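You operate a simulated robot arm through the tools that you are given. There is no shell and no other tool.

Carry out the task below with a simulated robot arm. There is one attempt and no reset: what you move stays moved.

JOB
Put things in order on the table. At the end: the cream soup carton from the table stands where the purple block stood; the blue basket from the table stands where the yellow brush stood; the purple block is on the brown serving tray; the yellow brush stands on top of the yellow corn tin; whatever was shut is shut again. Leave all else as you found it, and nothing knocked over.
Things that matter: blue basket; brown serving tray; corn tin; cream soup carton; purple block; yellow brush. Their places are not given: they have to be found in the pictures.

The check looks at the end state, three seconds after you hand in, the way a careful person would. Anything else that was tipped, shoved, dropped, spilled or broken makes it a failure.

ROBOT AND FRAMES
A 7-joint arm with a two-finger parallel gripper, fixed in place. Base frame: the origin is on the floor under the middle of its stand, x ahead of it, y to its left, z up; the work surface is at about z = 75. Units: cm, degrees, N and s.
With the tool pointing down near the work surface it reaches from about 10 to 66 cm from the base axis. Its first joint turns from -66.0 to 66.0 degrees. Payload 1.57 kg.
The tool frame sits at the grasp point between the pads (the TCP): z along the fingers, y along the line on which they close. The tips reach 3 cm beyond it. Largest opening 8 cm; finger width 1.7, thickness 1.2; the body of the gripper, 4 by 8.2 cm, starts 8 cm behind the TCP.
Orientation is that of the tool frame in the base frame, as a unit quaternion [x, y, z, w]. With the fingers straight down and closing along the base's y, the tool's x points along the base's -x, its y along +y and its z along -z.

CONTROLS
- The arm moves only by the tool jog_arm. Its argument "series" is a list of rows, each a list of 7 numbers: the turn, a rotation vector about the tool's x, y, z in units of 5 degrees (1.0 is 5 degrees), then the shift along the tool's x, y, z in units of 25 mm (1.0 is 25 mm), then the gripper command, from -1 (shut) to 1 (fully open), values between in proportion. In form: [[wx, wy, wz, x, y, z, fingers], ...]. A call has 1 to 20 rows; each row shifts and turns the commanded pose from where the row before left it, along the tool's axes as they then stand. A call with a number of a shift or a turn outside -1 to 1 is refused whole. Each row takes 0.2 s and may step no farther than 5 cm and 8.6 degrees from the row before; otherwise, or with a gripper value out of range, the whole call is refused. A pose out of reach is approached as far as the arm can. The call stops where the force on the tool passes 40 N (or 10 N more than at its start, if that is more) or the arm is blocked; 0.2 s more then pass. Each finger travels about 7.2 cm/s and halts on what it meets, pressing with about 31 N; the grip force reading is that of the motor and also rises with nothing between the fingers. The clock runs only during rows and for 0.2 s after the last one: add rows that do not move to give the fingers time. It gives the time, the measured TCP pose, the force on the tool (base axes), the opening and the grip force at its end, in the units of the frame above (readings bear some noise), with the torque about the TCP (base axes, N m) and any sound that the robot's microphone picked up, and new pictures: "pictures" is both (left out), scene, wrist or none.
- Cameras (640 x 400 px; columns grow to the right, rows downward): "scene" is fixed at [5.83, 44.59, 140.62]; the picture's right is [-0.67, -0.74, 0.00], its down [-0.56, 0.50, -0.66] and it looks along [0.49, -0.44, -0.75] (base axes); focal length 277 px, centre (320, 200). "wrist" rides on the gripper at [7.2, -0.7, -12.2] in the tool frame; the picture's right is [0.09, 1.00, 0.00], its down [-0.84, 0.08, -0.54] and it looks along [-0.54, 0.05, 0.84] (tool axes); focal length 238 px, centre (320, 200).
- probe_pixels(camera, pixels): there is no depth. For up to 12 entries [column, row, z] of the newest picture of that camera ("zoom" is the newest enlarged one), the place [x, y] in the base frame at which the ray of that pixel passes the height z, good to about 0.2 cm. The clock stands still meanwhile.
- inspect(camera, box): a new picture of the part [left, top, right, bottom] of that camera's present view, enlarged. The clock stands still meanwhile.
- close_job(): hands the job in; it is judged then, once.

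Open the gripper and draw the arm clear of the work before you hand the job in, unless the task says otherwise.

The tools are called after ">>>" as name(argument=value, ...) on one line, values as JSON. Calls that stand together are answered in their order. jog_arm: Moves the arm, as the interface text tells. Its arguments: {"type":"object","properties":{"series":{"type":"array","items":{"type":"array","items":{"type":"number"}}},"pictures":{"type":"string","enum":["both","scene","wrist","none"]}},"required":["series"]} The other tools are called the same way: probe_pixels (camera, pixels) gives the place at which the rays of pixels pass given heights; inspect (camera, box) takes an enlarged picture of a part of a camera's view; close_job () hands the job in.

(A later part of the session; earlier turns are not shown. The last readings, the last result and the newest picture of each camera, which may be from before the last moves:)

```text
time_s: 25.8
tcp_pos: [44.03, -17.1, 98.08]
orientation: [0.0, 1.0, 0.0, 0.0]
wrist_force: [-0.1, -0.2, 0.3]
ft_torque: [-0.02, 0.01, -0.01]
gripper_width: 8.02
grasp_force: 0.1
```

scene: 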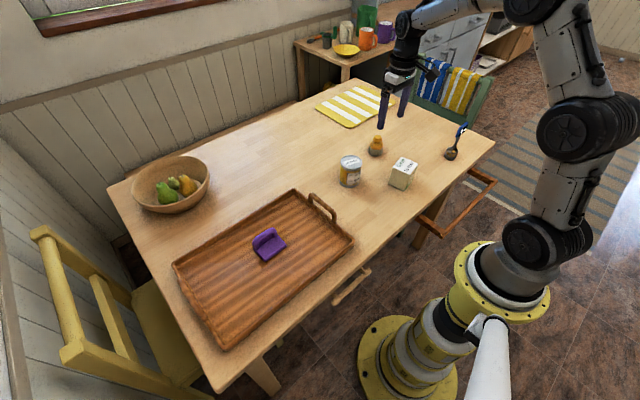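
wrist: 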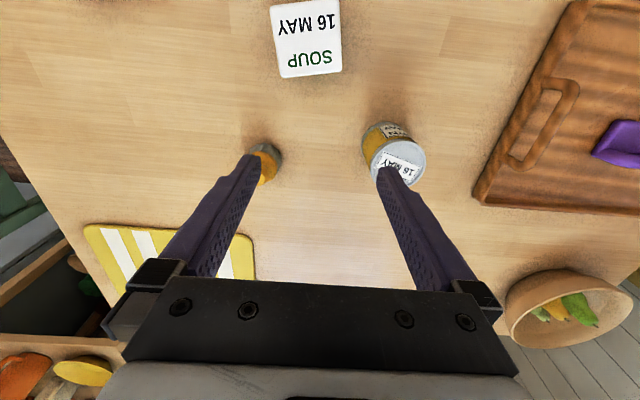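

Brush at wrist (268,160), tin at (395,150). I shift to centre the brush between the fingers and inspect it.

>>> jog_arm(series=[[0, 0, 0, -0.4, -0.8, 0.3, 1], [0, 0, 0, -0.4, -0.8, 0.3, 1], [0, 0, 0, -0.4, -0.8, 0.3, 1], [0, 0, 0, -0.4, -0.8, 0.3, 1], [0, 0, 0, 0, 0, 0, 1]])

>>> inspect(camera="wrist", box=[250, 80, 390, 190])

>>> inspect(camera="scene", box=[325, 115, 435, 200])

```text
time_s: 27.0
tcp_pos: [47.94, -24.99, 95.31]
orientation: [0.0, 1.0, -0.001, 0.0]
wrist_force: [0.5, -0.5, -0.5]
ft_torque: [0.02, 0.02, -0.02]
gripper_width: 7.97
grasp_force: 0.1
```

scene: 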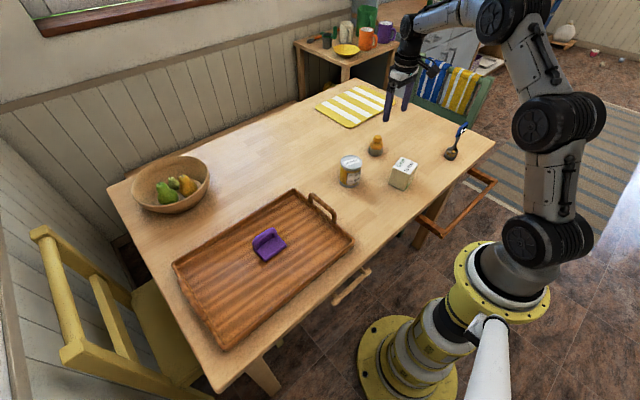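
wrist: 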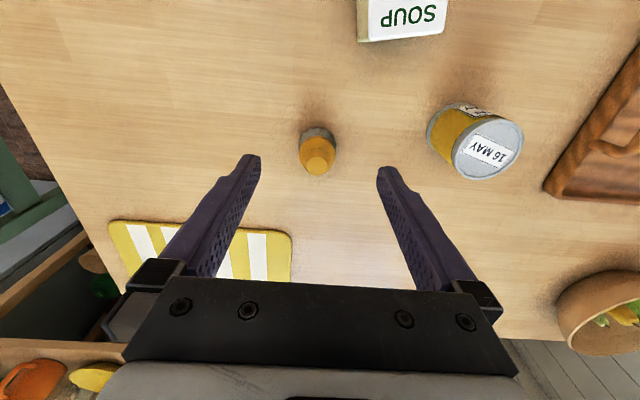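

```text
3.64 times, centred on (320, 135) of wrist
```

zoom: 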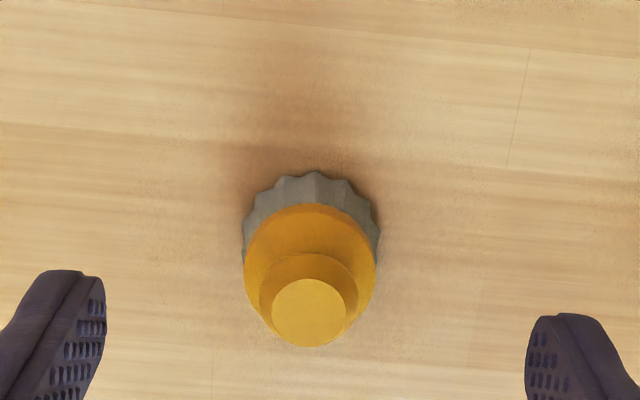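

```text
4.71 times, centred on (380, 158) of scene
```

zoom: 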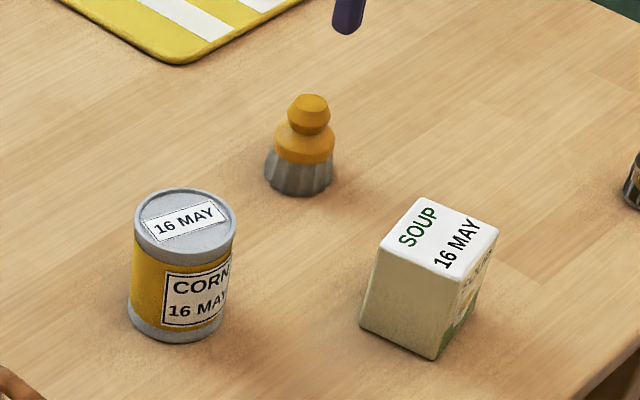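

I probe the brush: base near edge wrist (318,127.3), sides, and knob top seen in both cameras for triangulation.

>>> probe_pixels(camera="wrist", pixels=[[318, 127.3, 75], [298.6, 147, 75.5], [337, 146, 75.5], [316.7, 166.6, 80], [316.7, 166.6, 81], [316.7, 166.6, 82], [316.7, 166.6, 83], [299, 152, 78], [335, 152, 78]])

>>> probe_pixels(camera="scene", pixels=[[377.5, 137.4, 80], [377.5, 137.4, 81], [377.5, 137.4, 82], [377.5, 137.4, 83], [375.75, 157.5, 75], [368.1, 151.6, 75], [383.3, 151.6, 75]])

>>> probe_pixels(camera="wrist", pixels=[[487, 156, 83], [452, 152, 83], [523, 150, 83], [480, 130, 83], [487, 180, 83], [487, 156, 82], [487, 156, 84], [427, 135, 75], [445, 110, 75]])

```text
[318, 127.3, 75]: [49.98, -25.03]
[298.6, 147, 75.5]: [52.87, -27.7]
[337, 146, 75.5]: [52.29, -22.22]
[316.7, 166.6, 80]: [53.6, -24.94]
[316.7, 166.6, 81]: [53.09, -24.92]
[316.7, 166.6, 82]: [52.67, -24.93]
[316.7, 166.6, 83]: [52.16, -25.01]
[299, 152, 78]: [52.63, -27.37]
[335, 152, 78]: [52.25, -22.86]
```

```text
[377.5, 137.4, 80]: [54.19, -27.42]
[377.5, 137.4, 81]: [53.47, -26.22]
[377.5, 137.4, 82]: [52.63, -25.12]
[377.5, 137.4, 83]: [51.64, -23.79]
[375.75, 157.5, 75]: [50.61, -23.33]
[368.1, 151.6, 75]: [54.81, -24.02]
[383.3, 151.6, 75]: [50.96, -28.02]
```

```text
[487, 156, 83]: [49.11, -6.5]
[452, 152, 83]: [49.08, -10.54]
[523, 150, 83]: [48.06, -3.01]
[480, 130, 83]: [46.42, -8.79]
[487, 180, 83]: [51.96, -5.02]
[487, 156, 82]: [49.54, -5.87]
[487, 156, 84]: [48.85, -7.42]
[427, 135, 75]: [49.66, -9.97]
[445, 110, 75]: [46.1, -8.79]
```

Brush is centred at about (52.6,-25.0), base Ø≈5.4, top z≈82.1. I move above it at z≈86 and check centring.

>>> jog_arm(series=[[0, 0, 0, -0.372, 0, 0.744, 1], [0, 0, 0, -0.372, 0, 0.744, 1], [0, 0, 0, -0.372, 0, 0.744, 1], [0, 0, 0, -0.372, 0, 0.744, 1], [0, 0, 0, -0.372, 0, 0.744, 1], [0, 0, 0, 0, 0, 0, 1]])

>>> inspect(camera="wrist", box=[230, 80, 410, 220])

>>> inspect(camera="scene", box=[335, 90, 425, 165])

```text
time_s: 28.4
tcp_pos: [52.55, -24.96, 85.84]
orientation: [0.0, 1.0, -0.001, -0.001]
wrist_force: [1.1, -0.4, -1.1]
ft_torque: [-0.04, 0.0, 0.03]
gripper_width: 7.99
grasp_force: 0.1
```

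scene: 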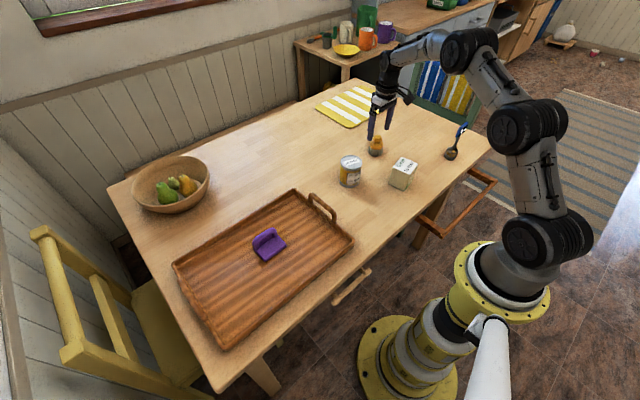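
wrist: 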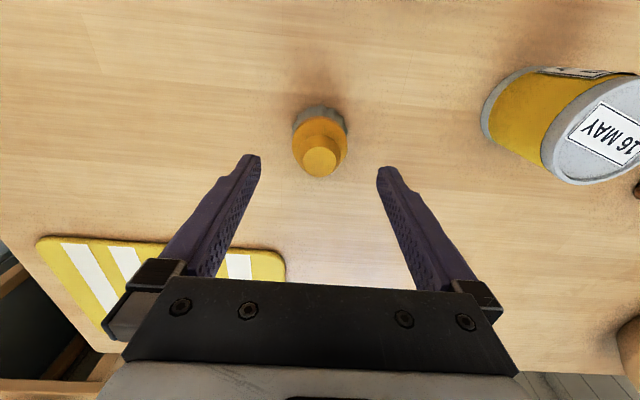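

```text
2.86 times, centred on (320, 150) of wrist
```

zoom: 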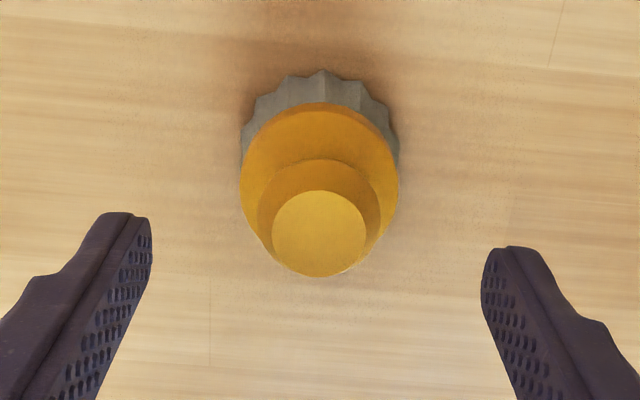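

```text
5.33 times, centred on (380, 128) of scene
```

zoom: 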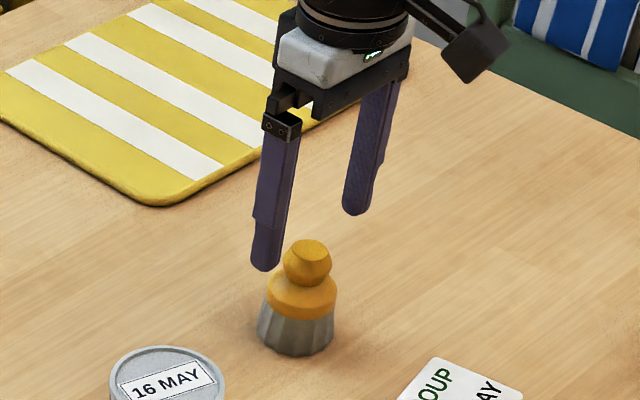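

I probe the knob's top disc centre (wrist (319.7,161.9)) and base edges to refine the centre.

>>> probe_pixels(camera="wrist", pixels=[[319.7, 161.9, 82.1], [292.4, 135, 77.5], [347.6, 135, 77.5], [321, 104, 75], [319.7, 161.9, 81.5], [600, 130, 83]])

```text
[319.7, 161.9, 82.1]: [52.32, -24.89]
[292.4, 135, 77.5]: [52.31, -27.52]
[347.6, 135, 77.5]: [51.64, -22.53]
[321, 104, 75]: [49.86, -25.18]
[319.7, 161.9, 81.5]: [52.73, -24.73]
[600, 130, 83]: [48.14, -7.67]
```

Brush centre ≈ (52.4,-25.0), matching the TCP. I descend to z≈80 (tips ~77, at the orange body/bristle junction) and close.

>>> jog_arm(series=[[0, 0, 0, 0.02, 0, 0.6, 1], [0, 0, 0, 0.02, 0, 0.6, 1], [0, 0, 0, 0, 0, 0.6, 1], [0, 0, 0, 0, 0, 0.54, 1], [0, 0, 0, 0, 0, 0, 1]])

>>> inspect(camera="scene", box=[335, 90, 425, 165])

>>> inspect(camera="wrist", box=[230, 80, 410, 220])

```text
time_s: 29.6
tcp_pos: [52.67, -25.16, 80.0]
orientation: [-0.001, 1.0, 0.001, 0.0]
wrist_force: [0.1, -1.0, 0.6]
ft_torque: [0.01, 0.02, 0.0]
gripper_width: 8.02
grasp_force: 0.1
```

scene: 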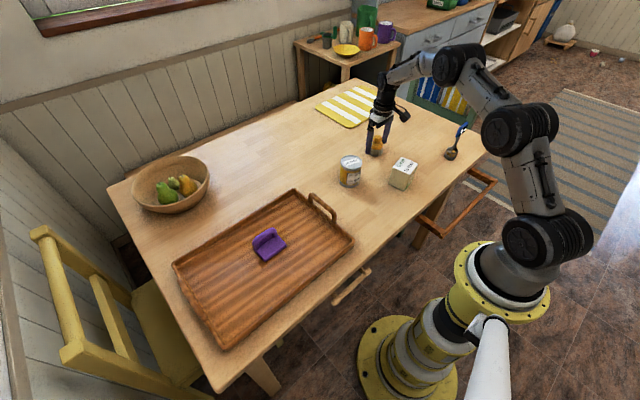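
wrist: 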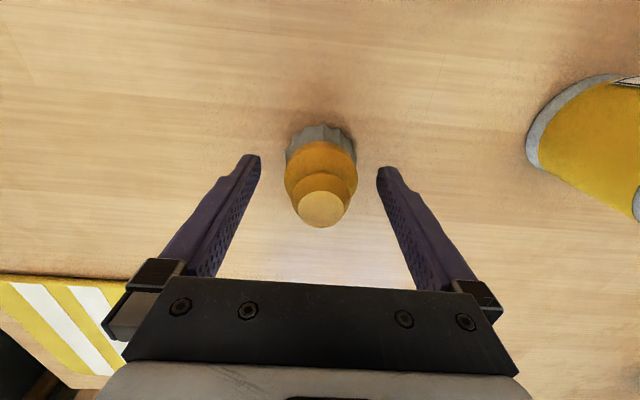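

```text
5.33 times, centred on (380, 128) of scene
```

zoom: 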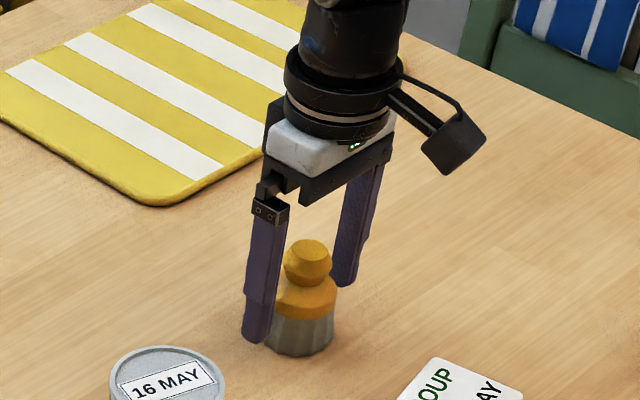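

```text
2.86 times, centred on (320, 150) of wrist
```

zoom: 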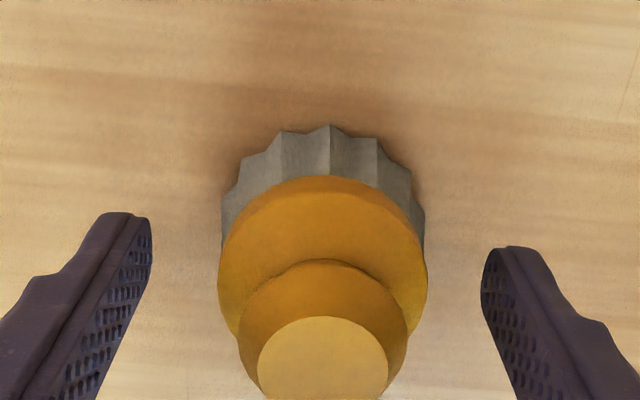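

The fingers bracket the brush evenly (gaps ≈ 24 px each side). I close the gripper.

>>> jog_arm(series=[[0, 0, 0, 0, 0, 0, 0.5], [0, 0, 0, 0, 0, 0, 0], [0, 0, 0, 0, 0, 0, -1], [0, 0, 0, 0, 0, 0, -1], [0, 0, 0, 0, 0, 0, -1], [0, 0, 0, 0, 0, 0, -1]])

>>> inspect(camera="scene", box=[335, 90, 425, 165])

>>> inspect(camera="wrist", box=[230, 100, 410, 240])

```text
time_s: 31.0
tcp_pos: [52.52, -25.13, 79.95]
orientation: [0.0, 1.0, 0.0, 0.0]
wrist_force: [0.0, -0.2, 0.1]
ft_torque: [0.02, -0.01, -0.03]
gripper_width: 5.09
grasp_force: 31.4
```

scene: 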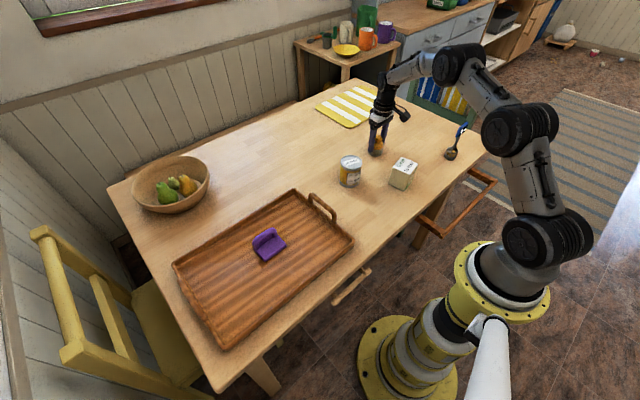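
wrist: 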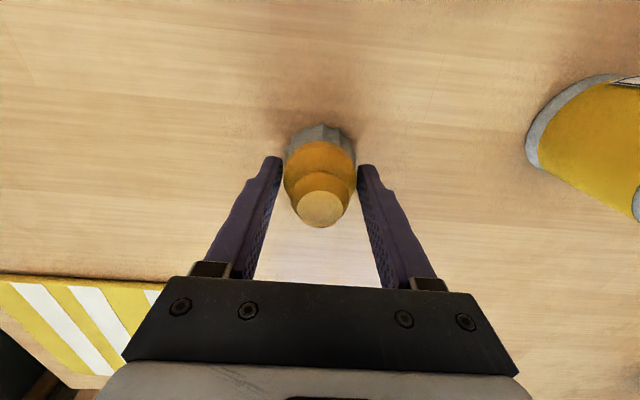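

```text
5.33 times, centred on (380, 128) of scene
```

zoom: 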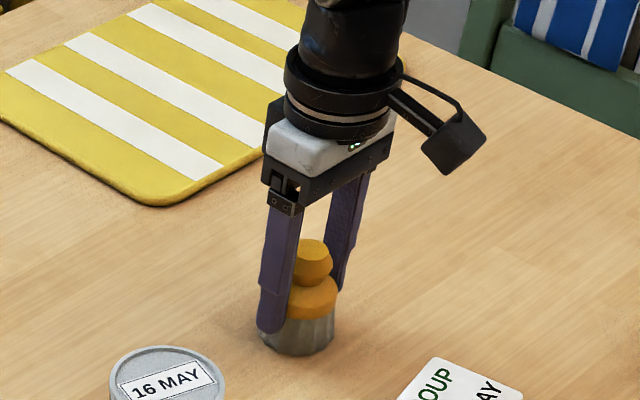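

```text
2.86 times, centred on (320, 170) of wrist
```

zoom: 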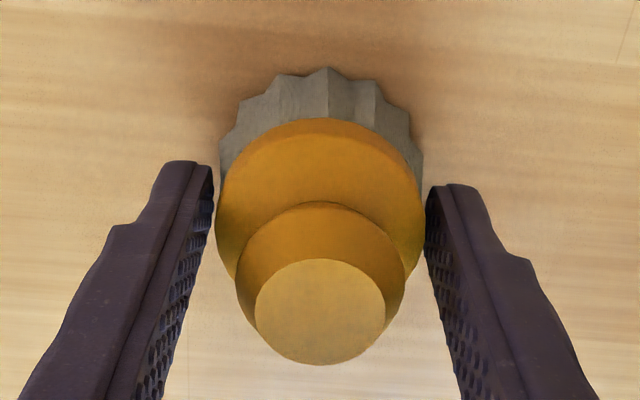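

Gripped at 5.09 cm with 31 N. I lift to about z=90 and check the brush hangs upright.

>>> jog_arm(series=[[0, 0, 0, 0, 0, -0.3, -1], [0, 0, 0, 0, 0, -0.6, -1], [0, 0, 0, 0, 0, -0.9, -1], [0, 0, 0, 0, 0, -0.9, -1], [0, 0, 0, 0, 0, -0.9, -1], [0, 0, 0, 0, 0, -0.8, -1], [0, 0, 0, 0, 0, -0.8, -1], [0, 0, 0, 0, 0, 0, -1]])

>>> inspect(camera="scene", box=[335, 80, 425, 165])

>>> inspect(camera="wrist", box=[230, 60, 640, 240])

```text
time_s: 32.8
tcp_pos: [52.6, -24.86, 92.89]
orientation: [0.001, 1.0, 0.0, 0.0]
wrist_force: [-1.0, 0.8, -1.5]
ft_torque: [0.03, -0.01, 0.0]
gripper_width: 5.08
grasp_force: 30.8
```

scene: 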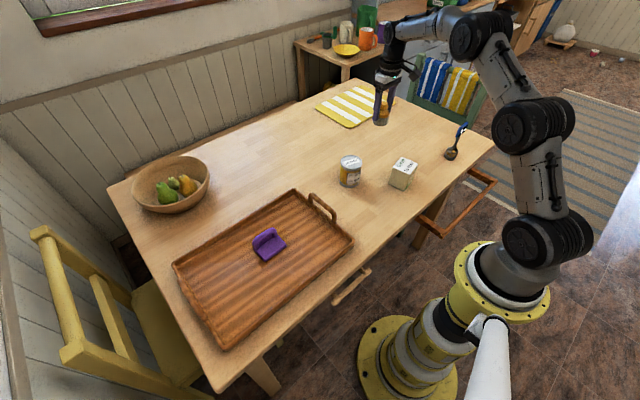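
wrist: 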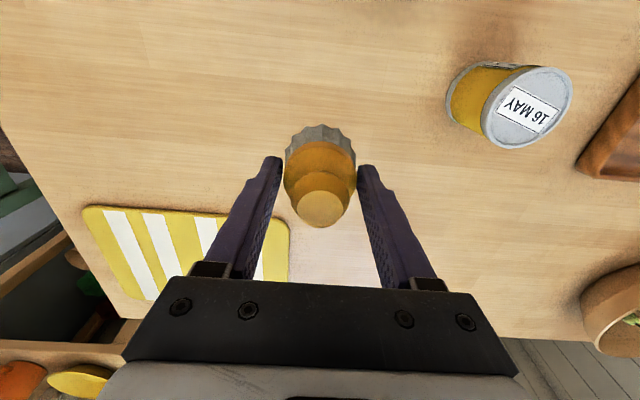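

```text
4.71 times, centred on (380, 122) of scene
```

zoom: 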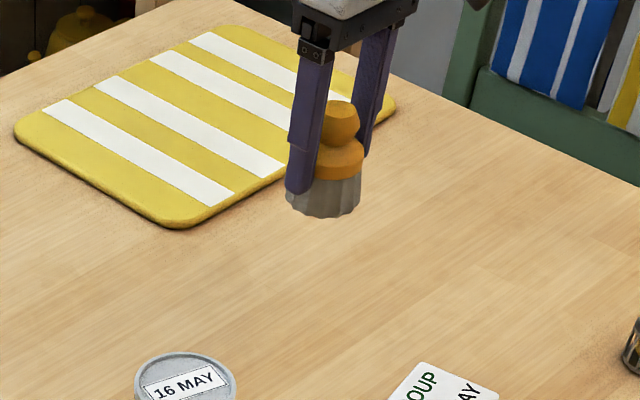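

```text
1.56 times, centred on (435, 150) of wrist
```

zoom: 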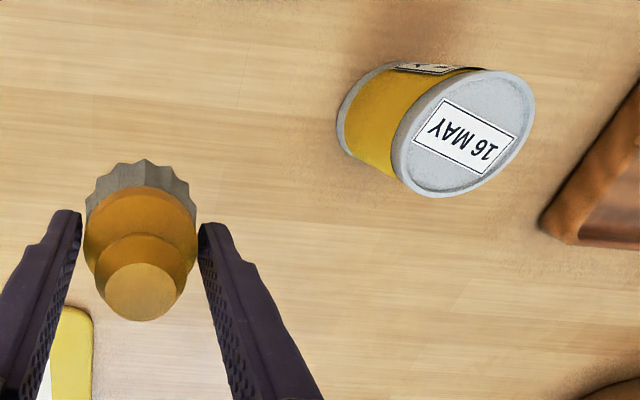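

The brush is held upright with its bottom at TCP−5. Now I locate the tin top precisely: centre at scene (351.2,162.2) and wrist (527.3,107), probing several heights.

>>> probe_pixels(camera="scene", pixels=[[351.2, 162.2, 82], [351.2, 162.2, 83], [351.2, 162.2, 84], [340.5, 162.5, 83], [362.3, 163, 83], [351, 155, 83], [351.3, 169.6, 83]])

>>> probe_pixels(camera="wrist", pixels=[[527.3, 107, 82], [527.3, 107, 83], [527.3, 107, 84], [482, 128, 83], [572, 85, 83], [530, 67, 83], [515, 148, 83]])

>>> inspect(camera="scene", box=[325, 140, 380, 200])

```text
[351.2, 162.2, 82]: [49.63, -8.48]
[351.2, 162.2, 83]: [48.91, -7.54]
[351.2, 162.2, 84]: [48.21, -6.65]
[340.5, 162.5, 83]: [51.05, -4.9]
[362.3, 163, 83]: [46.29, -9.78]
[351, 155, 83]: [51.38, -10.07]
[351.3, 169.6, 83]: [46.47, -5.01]
```

```text
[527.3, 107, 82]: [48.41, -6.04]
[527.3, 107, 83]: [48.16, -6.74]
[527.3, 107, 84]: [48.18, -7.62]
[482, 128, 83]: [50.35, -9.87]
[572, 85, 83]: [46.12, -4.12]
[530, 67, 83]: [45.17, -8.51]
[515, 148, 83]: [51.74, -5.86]
```

```text
6.67 times, centred on (352, 170) of scene
```

zoom: 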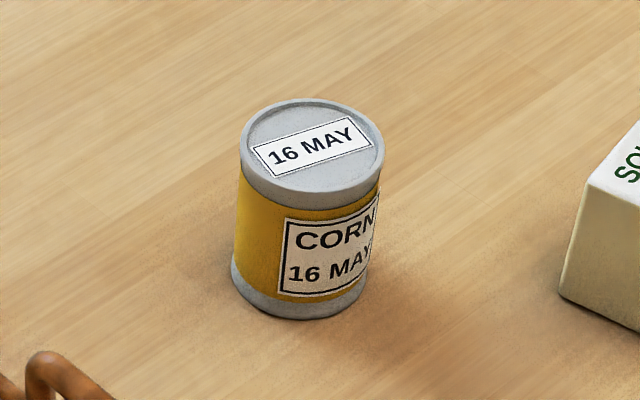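

Tin top triangulates to about (48.4,-7.1) at z≈83.6, Ø≈6.8. I carry the brush above it at TCP z≈95.

>>> jog_arm(series=[[0, 0, 0, 0.1, 0.4, -0.2, -1], [0, 0, 0, 0.17, 0.75, -0.2, -1], [0, 0, 0, 0.17, 0.75, -0.2, -1], [0, 0, 0, 0.17, 0.75, -0.2, -1], [0, 0, 0, 0.17, 0.75, 0, -1], [0, 0, 0, 0.17, 0.75, 0, -1], [0, 0, 0, 0.17, 0.75, 0, -1], [0, 0, 0, 0.17, 0.75, 0, -1], [0, 0, 0, 0.17, 0.75, 0, -1], [0, 0, 0, 0.17, 0.7, 0, -1], [0, 0, 0, 0, 0, 0, -1], [0, 0, 0, 0, 0, 0, -1]])

>>> inspect(camera="scene", box=[310, 100, 400, 200])

>>> inspect(camera="wrist", box=[230, 60, 410, 240])

```text
time_s: 35.4
tcp_pos: [48.43, -7.27, 95.05]
orientation: [0.0, 1.0, 0.0, 0.0]
wrist_force: [-0.5, 0.1, -1.5]
ft_torque: [-0.03, -0.02, -0.02]
gripper_width: 5.09
grasp_force: 31.1
```

scene: 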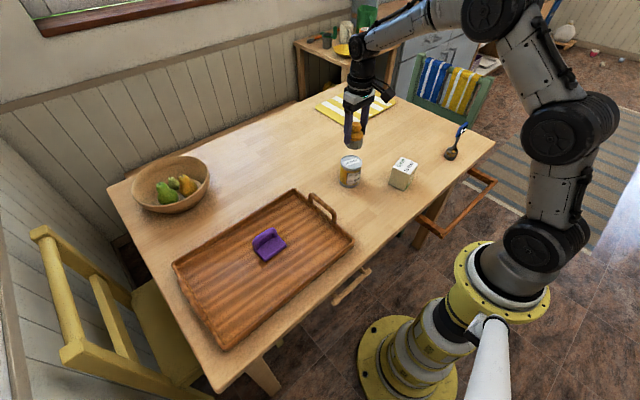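
wrist: 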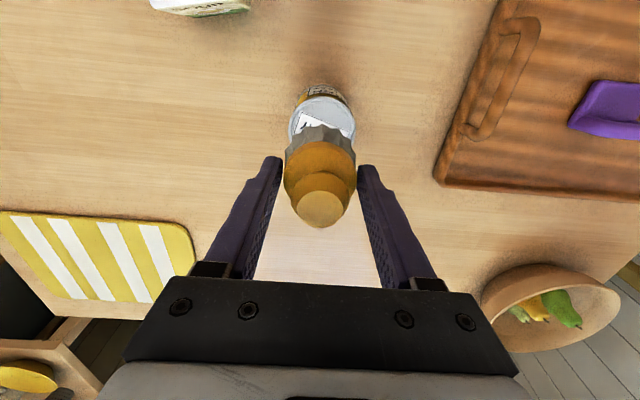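

```text
4.00 times, centred on (355, 150) of scene
```

zoom: 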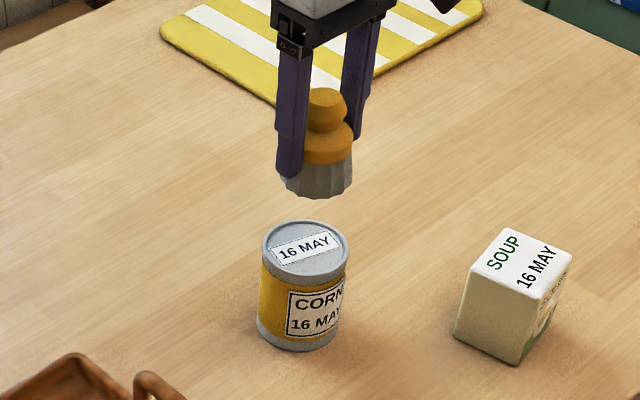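

```text
2.22 times, centred on (320, 150) of wrist
```

zoom: 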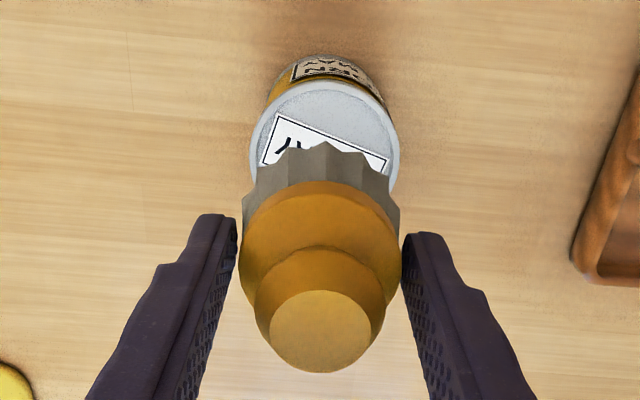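

I probe the tin rim in this view: near edge (323.2,96.8), left (288.5,128), right (356,128) at the lid height.

>>> probe_pixels(camera="wrist", pixels=[[323.2, 96.8, 83.5], [288.5, 128, 83.5], [356, 128, 83.5], [323.2, 96.8, 83], [288.5, 128, 83], [356, 128, 83], [323.2, 96.8, 84], [288.5, 128, 84], [356, 128, 84]])

```text
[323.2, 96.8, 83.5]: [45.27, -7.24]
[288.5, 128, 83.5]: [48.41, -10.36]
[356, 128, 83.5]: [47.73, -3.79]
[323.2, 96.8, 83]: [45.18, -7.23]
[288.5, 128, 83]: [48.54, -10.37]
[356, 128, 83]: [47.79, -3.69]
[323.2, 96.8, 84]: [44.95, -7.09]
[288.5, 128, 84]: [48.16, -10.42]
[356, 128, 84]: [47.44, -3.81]
```

Tin centre is (48.5,-7.07), within 0.15 cm of the brush. I nudge y and descend to z≈89.5, leaving ~1 cm.

>>> jog_arm(series=[[0, 0, 0, -0.03, 0.05, 0.4, -1], [0, 0, 0, 0, 0, 0.5, -1], [0, 0, 0, 0, 0, 0.5, -1], [0, 0, 0, 0, 0, 0.4, -1], [0, 0, 0, 0, 0, 0.4, -1], [0, 0, 0, 0, 0, 0, -1]])

>>> inspect(camera="scene", box=[315, 115, 395, 200])

>>> inspect(camera="wrist", box=[230, 60, 410, 240])

```text
time_s: 36.8
tcp_pos: [48.47, -7.13, 89.29]
orientation: [-0.001, 1.0, 0.0, -0.001]
wrist_force: [-0.5, -0.6, -1.0]
ft_torque: [0.02, 0.03, 0.0]
gripper_width: 5.09
grasp_force: 30.1
```

scene: 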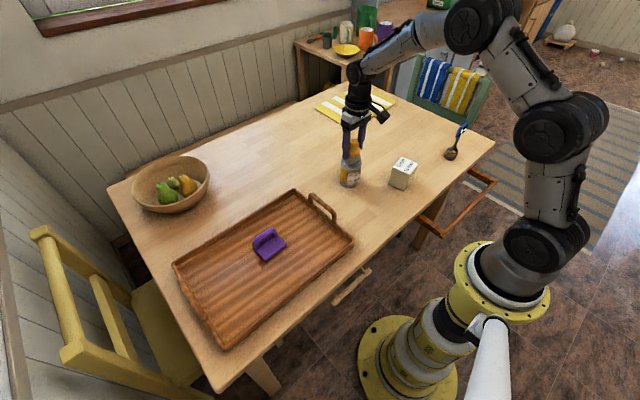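
wrist: 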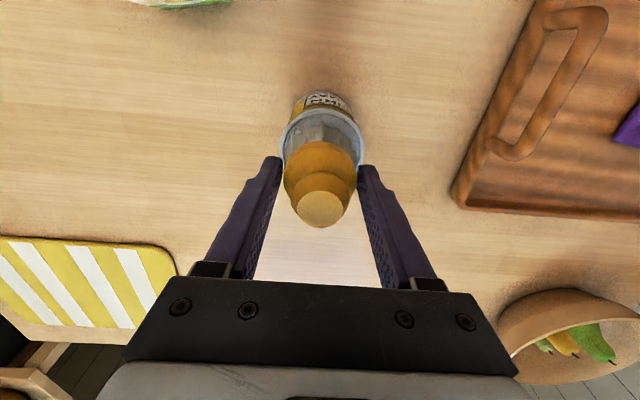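

```text
4.71 times, centred on (355, 158) of scene
```

zoom: 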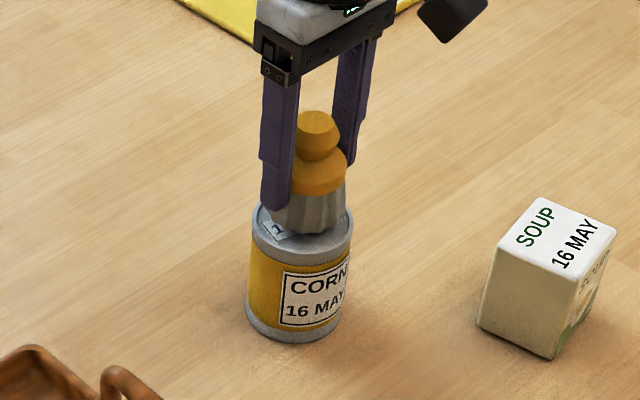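

```text
2.22 times, centred on (320, 150) of wrist
```

zoom: 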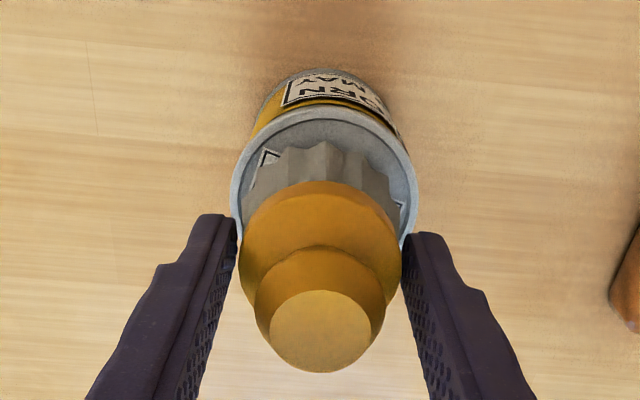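

Aligned over the lid (brush base inside rim in wrist view). I lower in small steps and watch force.

>>> jog_arm(series=[[0, 0, 0, 0, 0, 0.06, -1], [0, 0, 0, 0, 0, 0.06, -1], [0, 0, 0, 0, 0, 0.04, -1], [0, 0, 0, 0, 0, 0, -1]], pictures="none")

>>> jog_arm(series=[[0, 0, 0, 0, 0, 0.04, -1], [0, 0, 0, 0, 0, 0, -1]], pictures="none")

>>> jog_arm(series=[[0, 0, 0, 0, 0, 0.04, -1], [0, 0, 0, 0, 0, 0, -1]], pictures="none")

```text
time_s: 37.8
tcp_pos: [48.66, -7.12, 88.92]
orientation: [-0.001, 1.0, 0.0, -0.001]
wrist_force: [0.0, 0.1, -0.5]
ft_torque: [-0.01, 0.02, 0.0]
gripper_width: 5.07
grasp_force: 31.0
```

```text
time_s: 38.4
tcp_pos: [48.56, -7.14, 88.86]
orientation: [0.0, 1.0, 0.0, 0.0]
wrist_force: [0.5, -0.1, -1.9]
ft_torque: [0.03, 0.04, 0.01]
gripper_width: 5.06
grasp_force: 30.9
```

```text
time_s: 39.0
tcp_pos: [48.68, -7.08, 88.69]
orientation: [0.0, 1.0, 0.0, 0.001]
wrist_force: [0.4, 0.6, -0.4]
ft_torque: [-0.02, 0.0, 0.01]
gripper_width: 5.07
grasp_force: 31.1
```

No contact at 88.7; I go on in 0.1 cm steps.

>>> jog_arm(series=[[0, 0, 0, 0, 0, 0.04, -1], [0, 0, 0, 0, 0, 0, -1]], pictures="none")

>>> jog_arm(series=[[0, 0, 0, 0, 0, 0.04, -1], [0, 0, 0, 0, 0, 0, -1]], pictures="none")

>>> jog_arm(series=[[0, 0, 0, 0, 0, 0.03, -1], [0, 0, 0, 0, 0, 0, -1]], pictures="none")

```text
time_s: 39.6
tcp_pos: [48.62, -7.23, 88.58]
orientation: [-0.001, 1.0, -0.001, 0.0]
wrist_force: [-0.6, 0.2, -0.4]
ft_torque: [0.04, 0.01, -0.04]
gripper_width: 5.07
grasp_force: 31.2
```

```text
time_s: 40.2
tcp_pos: [48.62, -7.09, 88.51]
orientation: [0.0, 1.0, 0.001, 0.0]
wrist_force: [0.4, 0.8, -1.5]
ft_torque: [0.0, 0.02, 0.03]
gripper_width: 5.1
grasp_force: 30.8
```

```text
time_s: 40.8
tcp_pos: [48.59, -7.1, 88.55]
orientation: [0.0, 1.0, 0.0, 0.0]
wrist_force: [0.0, -0.4, -1.4]
ft_torque: [0.0, 0.01, -0.01]
gripper_width: 5.05
grasp_force: 30.9
```

Still free; continue stepping down and take a scene close-up.

>>> jog_arm(series=[[0, 0, 0, 0, 0, 0.04, -1], [0, 0, 0, 0, 0, 0, -1]], pictures="none")

>>> jog_arm(series=[[0, 0, 0, 0, 0, 0.04, -1], [0, 0, 0, 0, 0, 0, -1]], pictures="both")

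>>> inspect(camera="scene", box=[325, 125, 385, 195])

```text
time_s: 41.4
tcp_pos: [48.72, -7.12, 88.47]
orientation: [0.0, 1.0, 0.0, 0.001]
wrist_force: [-1.3, 0.3, 5.1]
ft_torque: [-0.03, 0.22, 0.01]
gripper_width: 5.08
grasp_force: 30.9
```

```text
time_s: 42.0
tcp_pos: [48.6, -7.1, 88.49]
orientation: [0.0, 1.0, 0.0, 0.002]
wrist_force: [-4.0, 0.1, 15.7]
ft_torque: [0.16, 0.38, 0.01]
gripper_width: 5.08
grasp_force: 31.7
```

scene: 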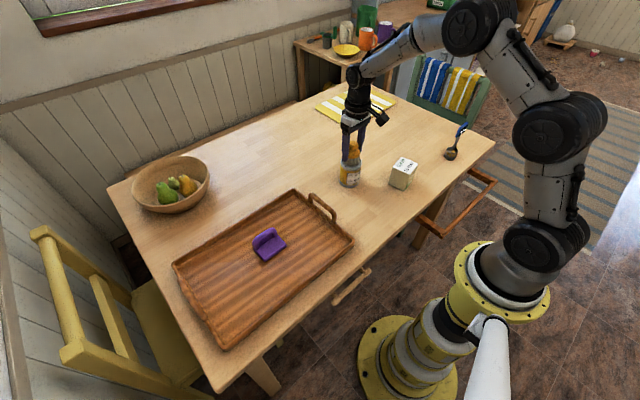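
wrist: 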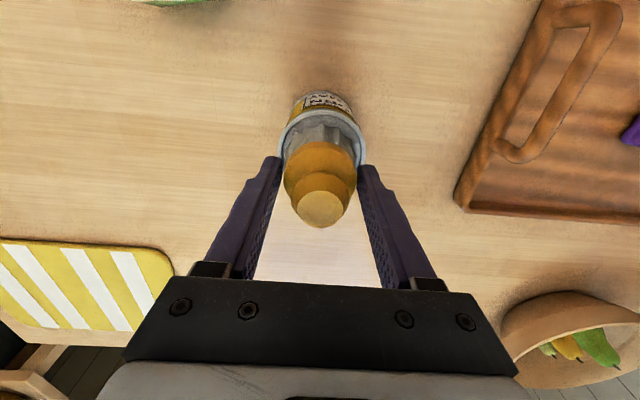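

```text
5.71 times, centred on (355, 160) of scene
```

zoom: 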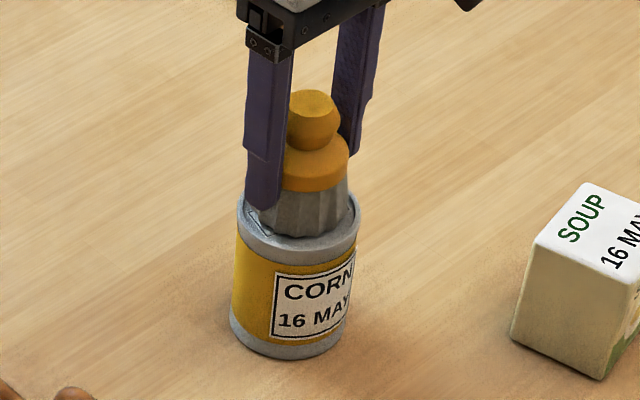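

Contact now (16 N). Before releasing I check the wrist close-up to see whether the brush base sits inside the rim.

>>> inspect(camera="wrist", box=[270, 80, 370, 180])

>>> inspect(camera="scene", box=[335, 150, 370, 175])

```text
4.00 times, centred on (320, 130) of wrist
```

zoom: 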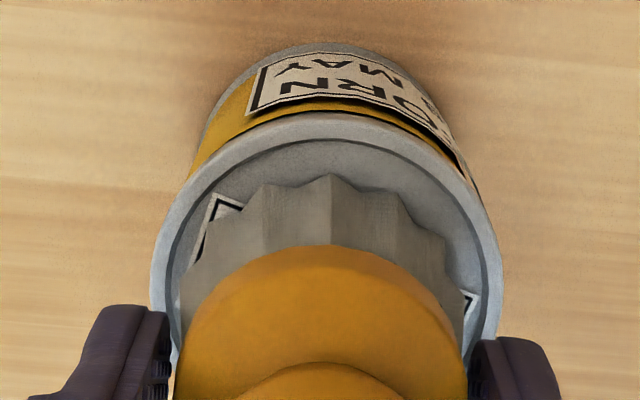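

```text
16.00 times, centred on (352, 162) of scene
```

zoom: 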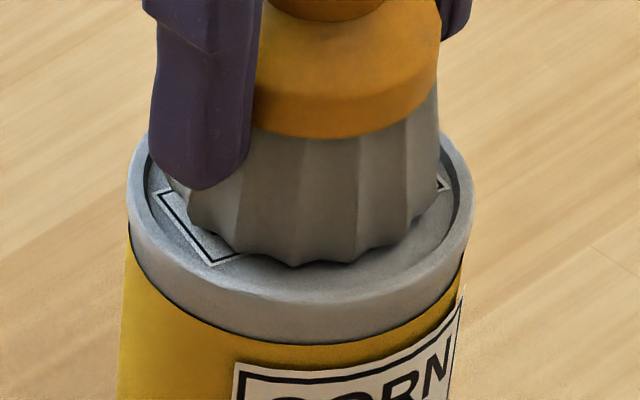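

The base is inside the rim but closer to the far side (Fx −4 N, near gap ~0.6 cm). I raise 0.25 cm, shift 0.3 cm toward the robot, and lower again.

>>> jog_arm(series=[[0, 0, 0, 0, 0, -0.12, -1], [0, 0, 0, 0, 0, 0, -1], [0, 0, 0, 0.12, 0, 0, -1], [0, 0, 0, 0, 0, 0, -1]], pictures="none")

>>> jog_arm(series=[[0, 0, 0, 0, 0, 0.06, -1], [0, 0, 0, 0, 0, 0.04, -1], [0, 0, 0, 0, 0, 0, -1]], pictures="both")

>>> inspect(camera="wrist", box=[270, 80, 370, 180])

>>> inspect(camera="scene", box=[335, 150, 370, 175])

```text
time_s: 43.0
tcp_pos: [48.26, -7.09, 88.39]
orientation: [0.0, 1.0, 0.0, -0.001]
wrist_force: [-0.4, 0.2, -0.5]
ft_torque: [-0.02, 0.0, 0.0]
gripper_width: 5.07
grasp_force: 30.9
```

```text
time_s: 43.8
tcp_pos: [48.24, -6.96, 88.51]
orientation: [0.0, 1.0, 0.0, 0.002]
wrist_force: [-4.9, 0.5, 12.6]
ft_torque: [0.01, 0.27, -0.02]
gripper_width: 5.08
grasp_force: 31.3
```

scene: 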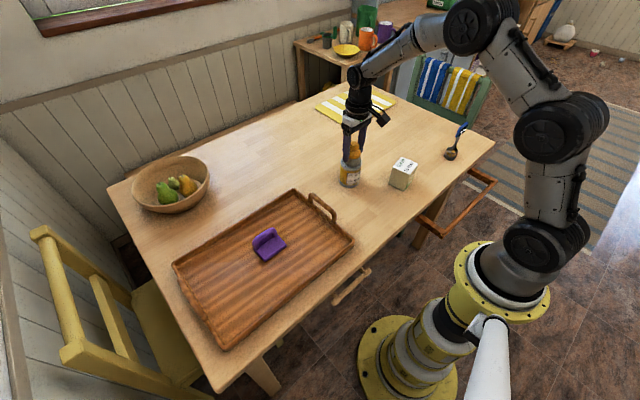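
wrist: 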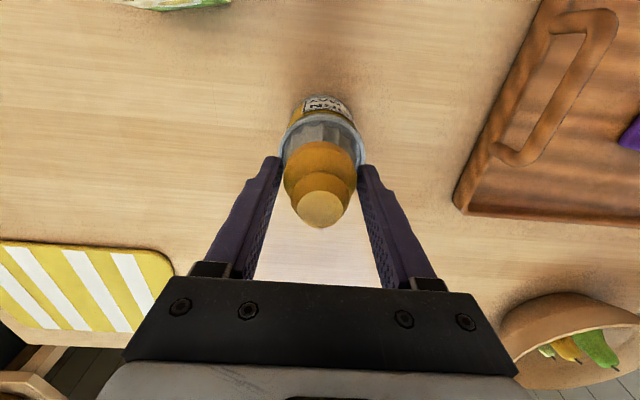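

```text
4.00 times, centred on (320, 130) of wrist
```

zoom: 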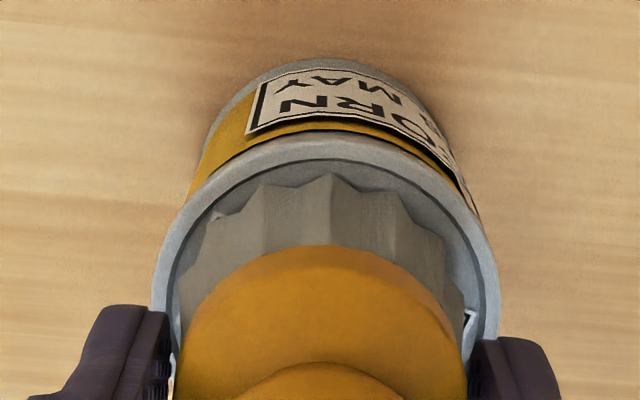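

```text
16.00 times, centred on (352, 162) of scene
```

zoom: 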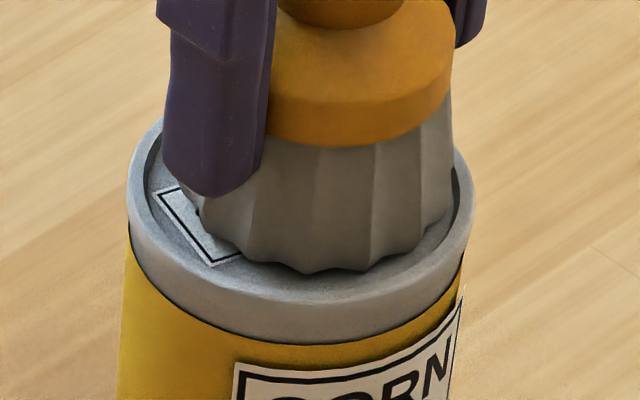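

Now the base is well centred inside the rim with the press at its middle. I relieve the press slightly and open the fingers.

>>> jog_arm(series=[[0, 0, 0, 0, 0, -0.03, -1], [0, 0, 0, 0, 0, 0, -1], [0, 0, 0, 0, 0, 0, -0.1], [0, 0, 0, 0, 0, 0, 0.3], [0, 0, 0, 0, 0, 0, 0.7], [0, 0, 0, 0, 0, 0, 1], [0, 0, 0, 0, 0, 0, 1]])

>>> inspect(camera="wrist", box=[250, 80, 390, 220])

>>> inspect(camera="scene", box=[325, 130, 385, 195])

```text
time_s: 45.4
tcp_pos: [48.19, -7.18, 88.42]
orientation: [-0.001, 1.0, 0.0, 0.0]
wrist_force: [-0.2, 0.0, 0.6]
ft_torque: [0.02, 0.02, 0.05]
gripper_width: 7.97
grasp_force: 0.0
```

scene: 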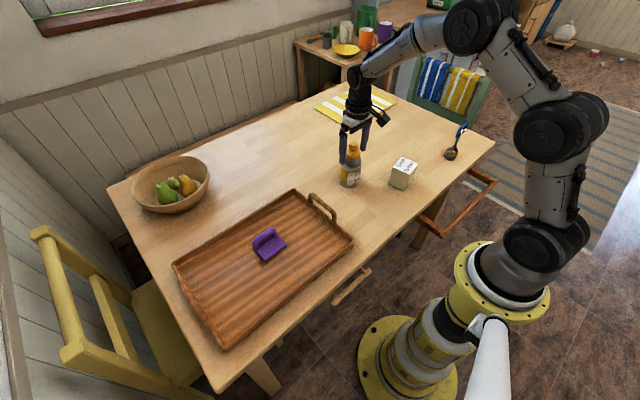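
wrist: 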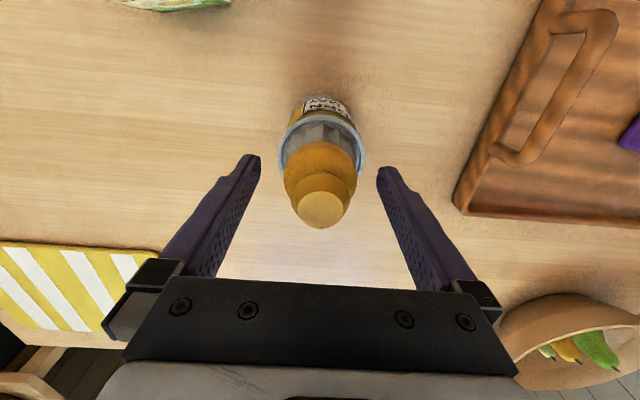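

```text
2.86 times, centred on (320, 150) of wrist
```

zoom: 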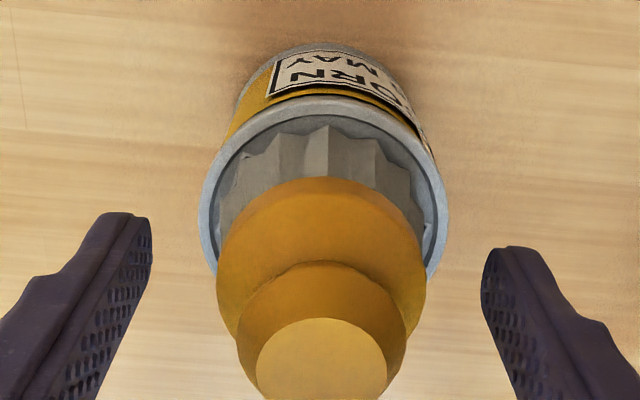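

```text
6.15 times, centred on (355, 162) of scene
```

zoom: 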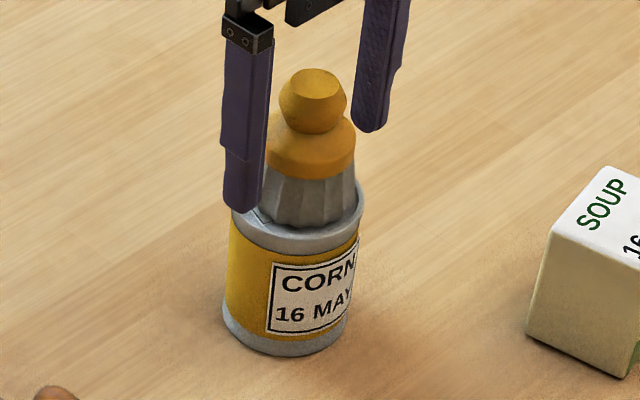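

The brush stands upright on the tin. I rise straight up 12 cm, then move over the soup carton for a closer look.

>>> jog_arm(series=[[0, 0, 0, 0, 0, -0.3, 1], [0, 0, 0, 0, 0, -0.6, 1], [0, 0, 0, 0, 0, -0.96, 1], [0, 0, 0, 0, 0, -0.96, 1], [0, 0, 0, 0, 0, -0.96, 1], [0, 0, 0, 0, 0, -0.96, 1], [0, 0, 0, 0.8, -0.726, 0, 1], [0, 0, 0, 0.8, -0.726, 0, 1], [0, 0, 0, 0.8, -0.726, 0, 1], [0, 0, 0, 0.8, -0.726, 0, 1], [0, 0, 0, 0.8, -0.726, 0, 1], [0, 0, 0, 0.8, -0.726, 0, 1], [0, 0, 0, 0.8, -0.726, 0, 1], [0, 0, 0, 0, 0, 0, 1]])

>>> inspect(camera="wrist", box=[240, 80, 400, 200])

>>> inspect(camera="scene", box=[325, 125, 435, 200])

```text
time_s: 48.4
tcp_pos: [34.32, -19.69, 100.36]
orientation: [0.001, 1.0, 0.0, 0.0]
wrist_force: [0.0, 0.0, -0.2]
ft_torque: [0.0, -0.03, 0.06]
gripper_width: 7.99
grasp_force: 0.0
```

scene: 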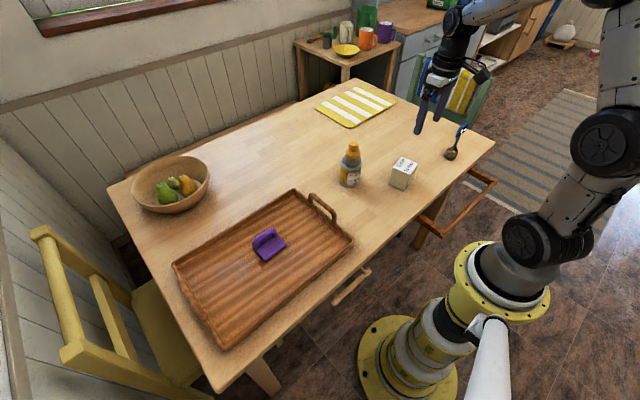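
wrist: 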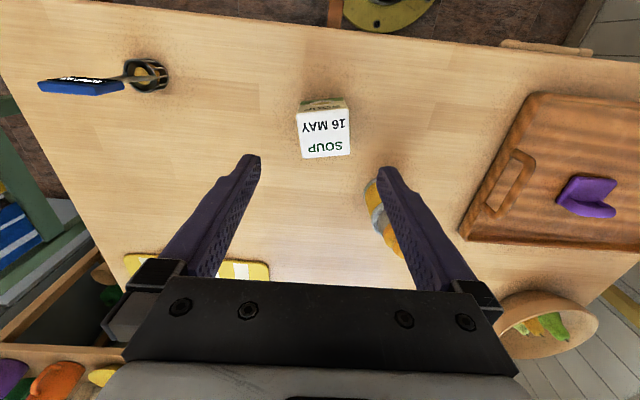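

```text
3.33 times, centred on (320, 140) of wrist
```

zoom: 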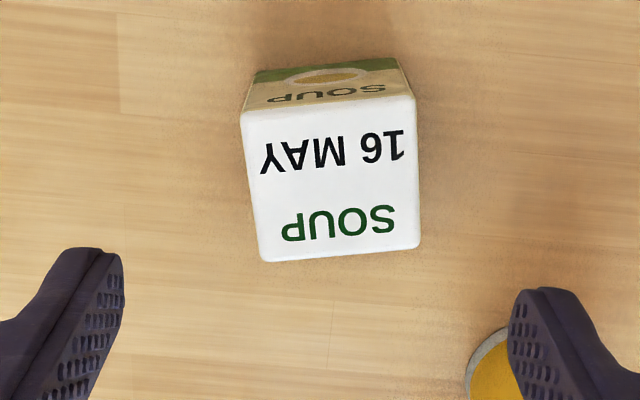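

```text
5.33 times, centred on (380, 162) of scene
```

zoom: 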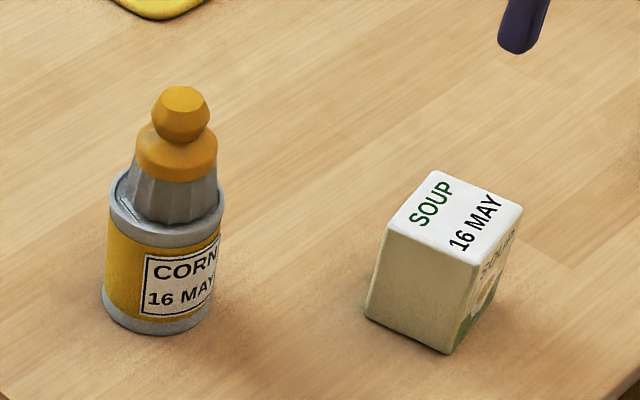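

Carton top corners in wrist: (296.3,113.3), (347.9,108.5), (350,153.5), (302.6,158.3). I probe them at z≈82 along with bottom-edge points.

>>> probe_pixels(camera="wrist", pixels=[[296.3, 113.3, 82], [347.9, 108.5, 82], [350, 153.5, 82], [302.6, 158.3, 82], [296.3, 113.3, 82.5], [350, 153.5, 82.5], [300, 101.8, 75], [341, 97.6, 75]])

>>> probe_pixels(camera="scene", pixels=[[401.4, 156.6, 82], [418, 163, 82], [409.5, 173.9, 82], [392.4, 166.5, 82], [404, 190.7, 75], [388.4, 182, 75]])

```text
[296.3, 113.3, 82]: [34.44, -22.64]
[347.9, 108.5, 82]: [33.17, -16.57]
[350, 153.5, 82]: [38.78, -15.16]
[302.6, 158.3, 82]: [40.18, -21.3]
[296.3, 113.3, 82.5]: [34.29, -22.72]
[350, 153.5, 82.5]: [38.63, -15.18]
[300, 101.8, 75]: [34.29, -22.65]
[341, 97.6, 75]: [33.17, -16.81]
```

```text
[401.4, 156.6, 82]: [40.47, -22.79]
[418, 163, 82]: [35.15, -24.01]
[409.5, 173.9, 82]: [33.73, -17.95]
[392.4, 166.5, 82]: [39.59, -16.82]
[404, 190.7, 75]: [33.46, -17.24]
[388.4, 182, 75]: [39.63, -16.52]
```

Wrist corners give the carton centre ≈ (36.5,-19.0), 6.2×5.9 cm, yaw ≈ 12.5° CCW. I move above it and turn the tool to match, then verify.

>>> jog_arm(series=[[0, 0, 0, -0.176, 0.06, 0.7, 1], [0, 0, 0, -0.176, 0.06, 0.7, 1], [0, 0, 0, -0.176, 0.06, 0.7, 1], [0, 0, 0, -0.176, 0.06, 0.7, 1], [0, 0, 0, -0.176, 0.06, 0.7, 1], [0, 0, -0.83, 0, 0, 0, 1], [0, 0, -0.83, 0, 0, 0, 1], [0, 0, -0.84, 0, 0, 0, 1], [0, 0, 0, 0, 0, 0, 1]])

>>> inspect(camera="wrist", box=[230, 60, 410, 220])

```text
time_s: 50.4
tcp_pos: [36.46, -19.0, 91.49]
orientation: [-0.109, 0.994, -0.001, 0.001]
wrist_force: [0.3, 0.8, -0.3]
ft_torque: [-0.03, -0.02, -0.02]
gripper_width: 8.02
grasp_force: 0.1
```

scene: 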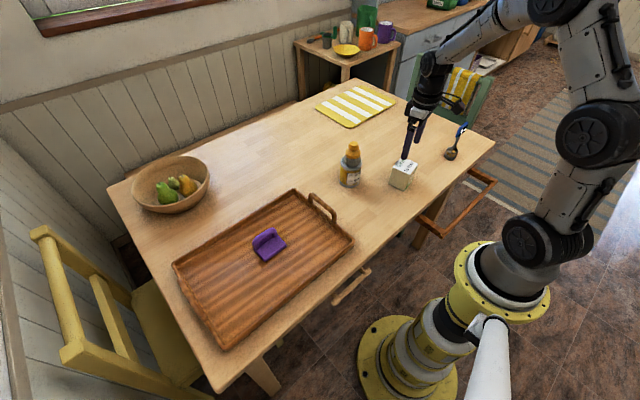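
wrist: 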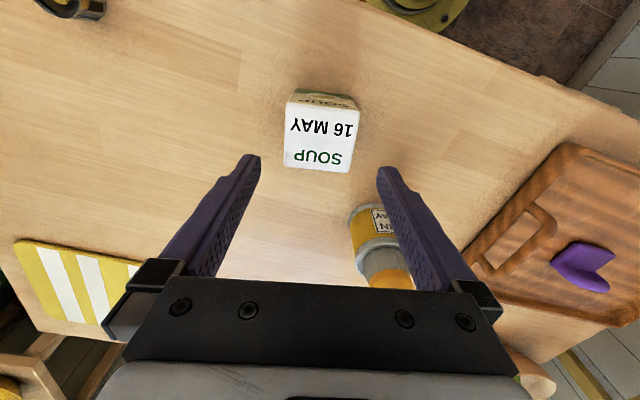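

```text
2.50 times, centred on (320, 140) of wrist
```

zoom: 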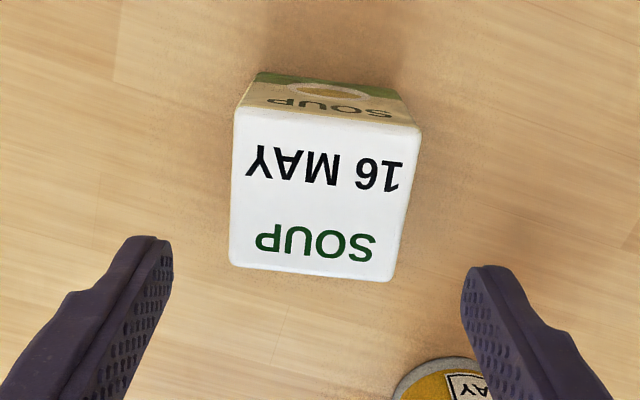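

The carton edges are now parallel to the tool (tilted only by the camera's own ~5° roll). I probe the four top corners to centre it.

>>> probe_pixels(camera="wrist", pixels=[[286, 103.2, 82.5], [360, 110.4, 82.5], [350, 172.8, 82.5], [283.6, 166.4, 82.5], [292, 90.5, 75], [350.5, 95.2, 75]])

```text
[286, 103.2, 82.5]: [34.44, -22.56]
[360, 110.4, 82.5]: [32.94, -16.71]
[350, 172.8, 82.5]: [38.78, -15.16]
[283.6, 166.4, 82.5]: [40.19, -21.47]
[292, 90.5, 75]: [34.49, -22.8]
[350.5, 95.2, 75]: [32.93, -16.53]
```

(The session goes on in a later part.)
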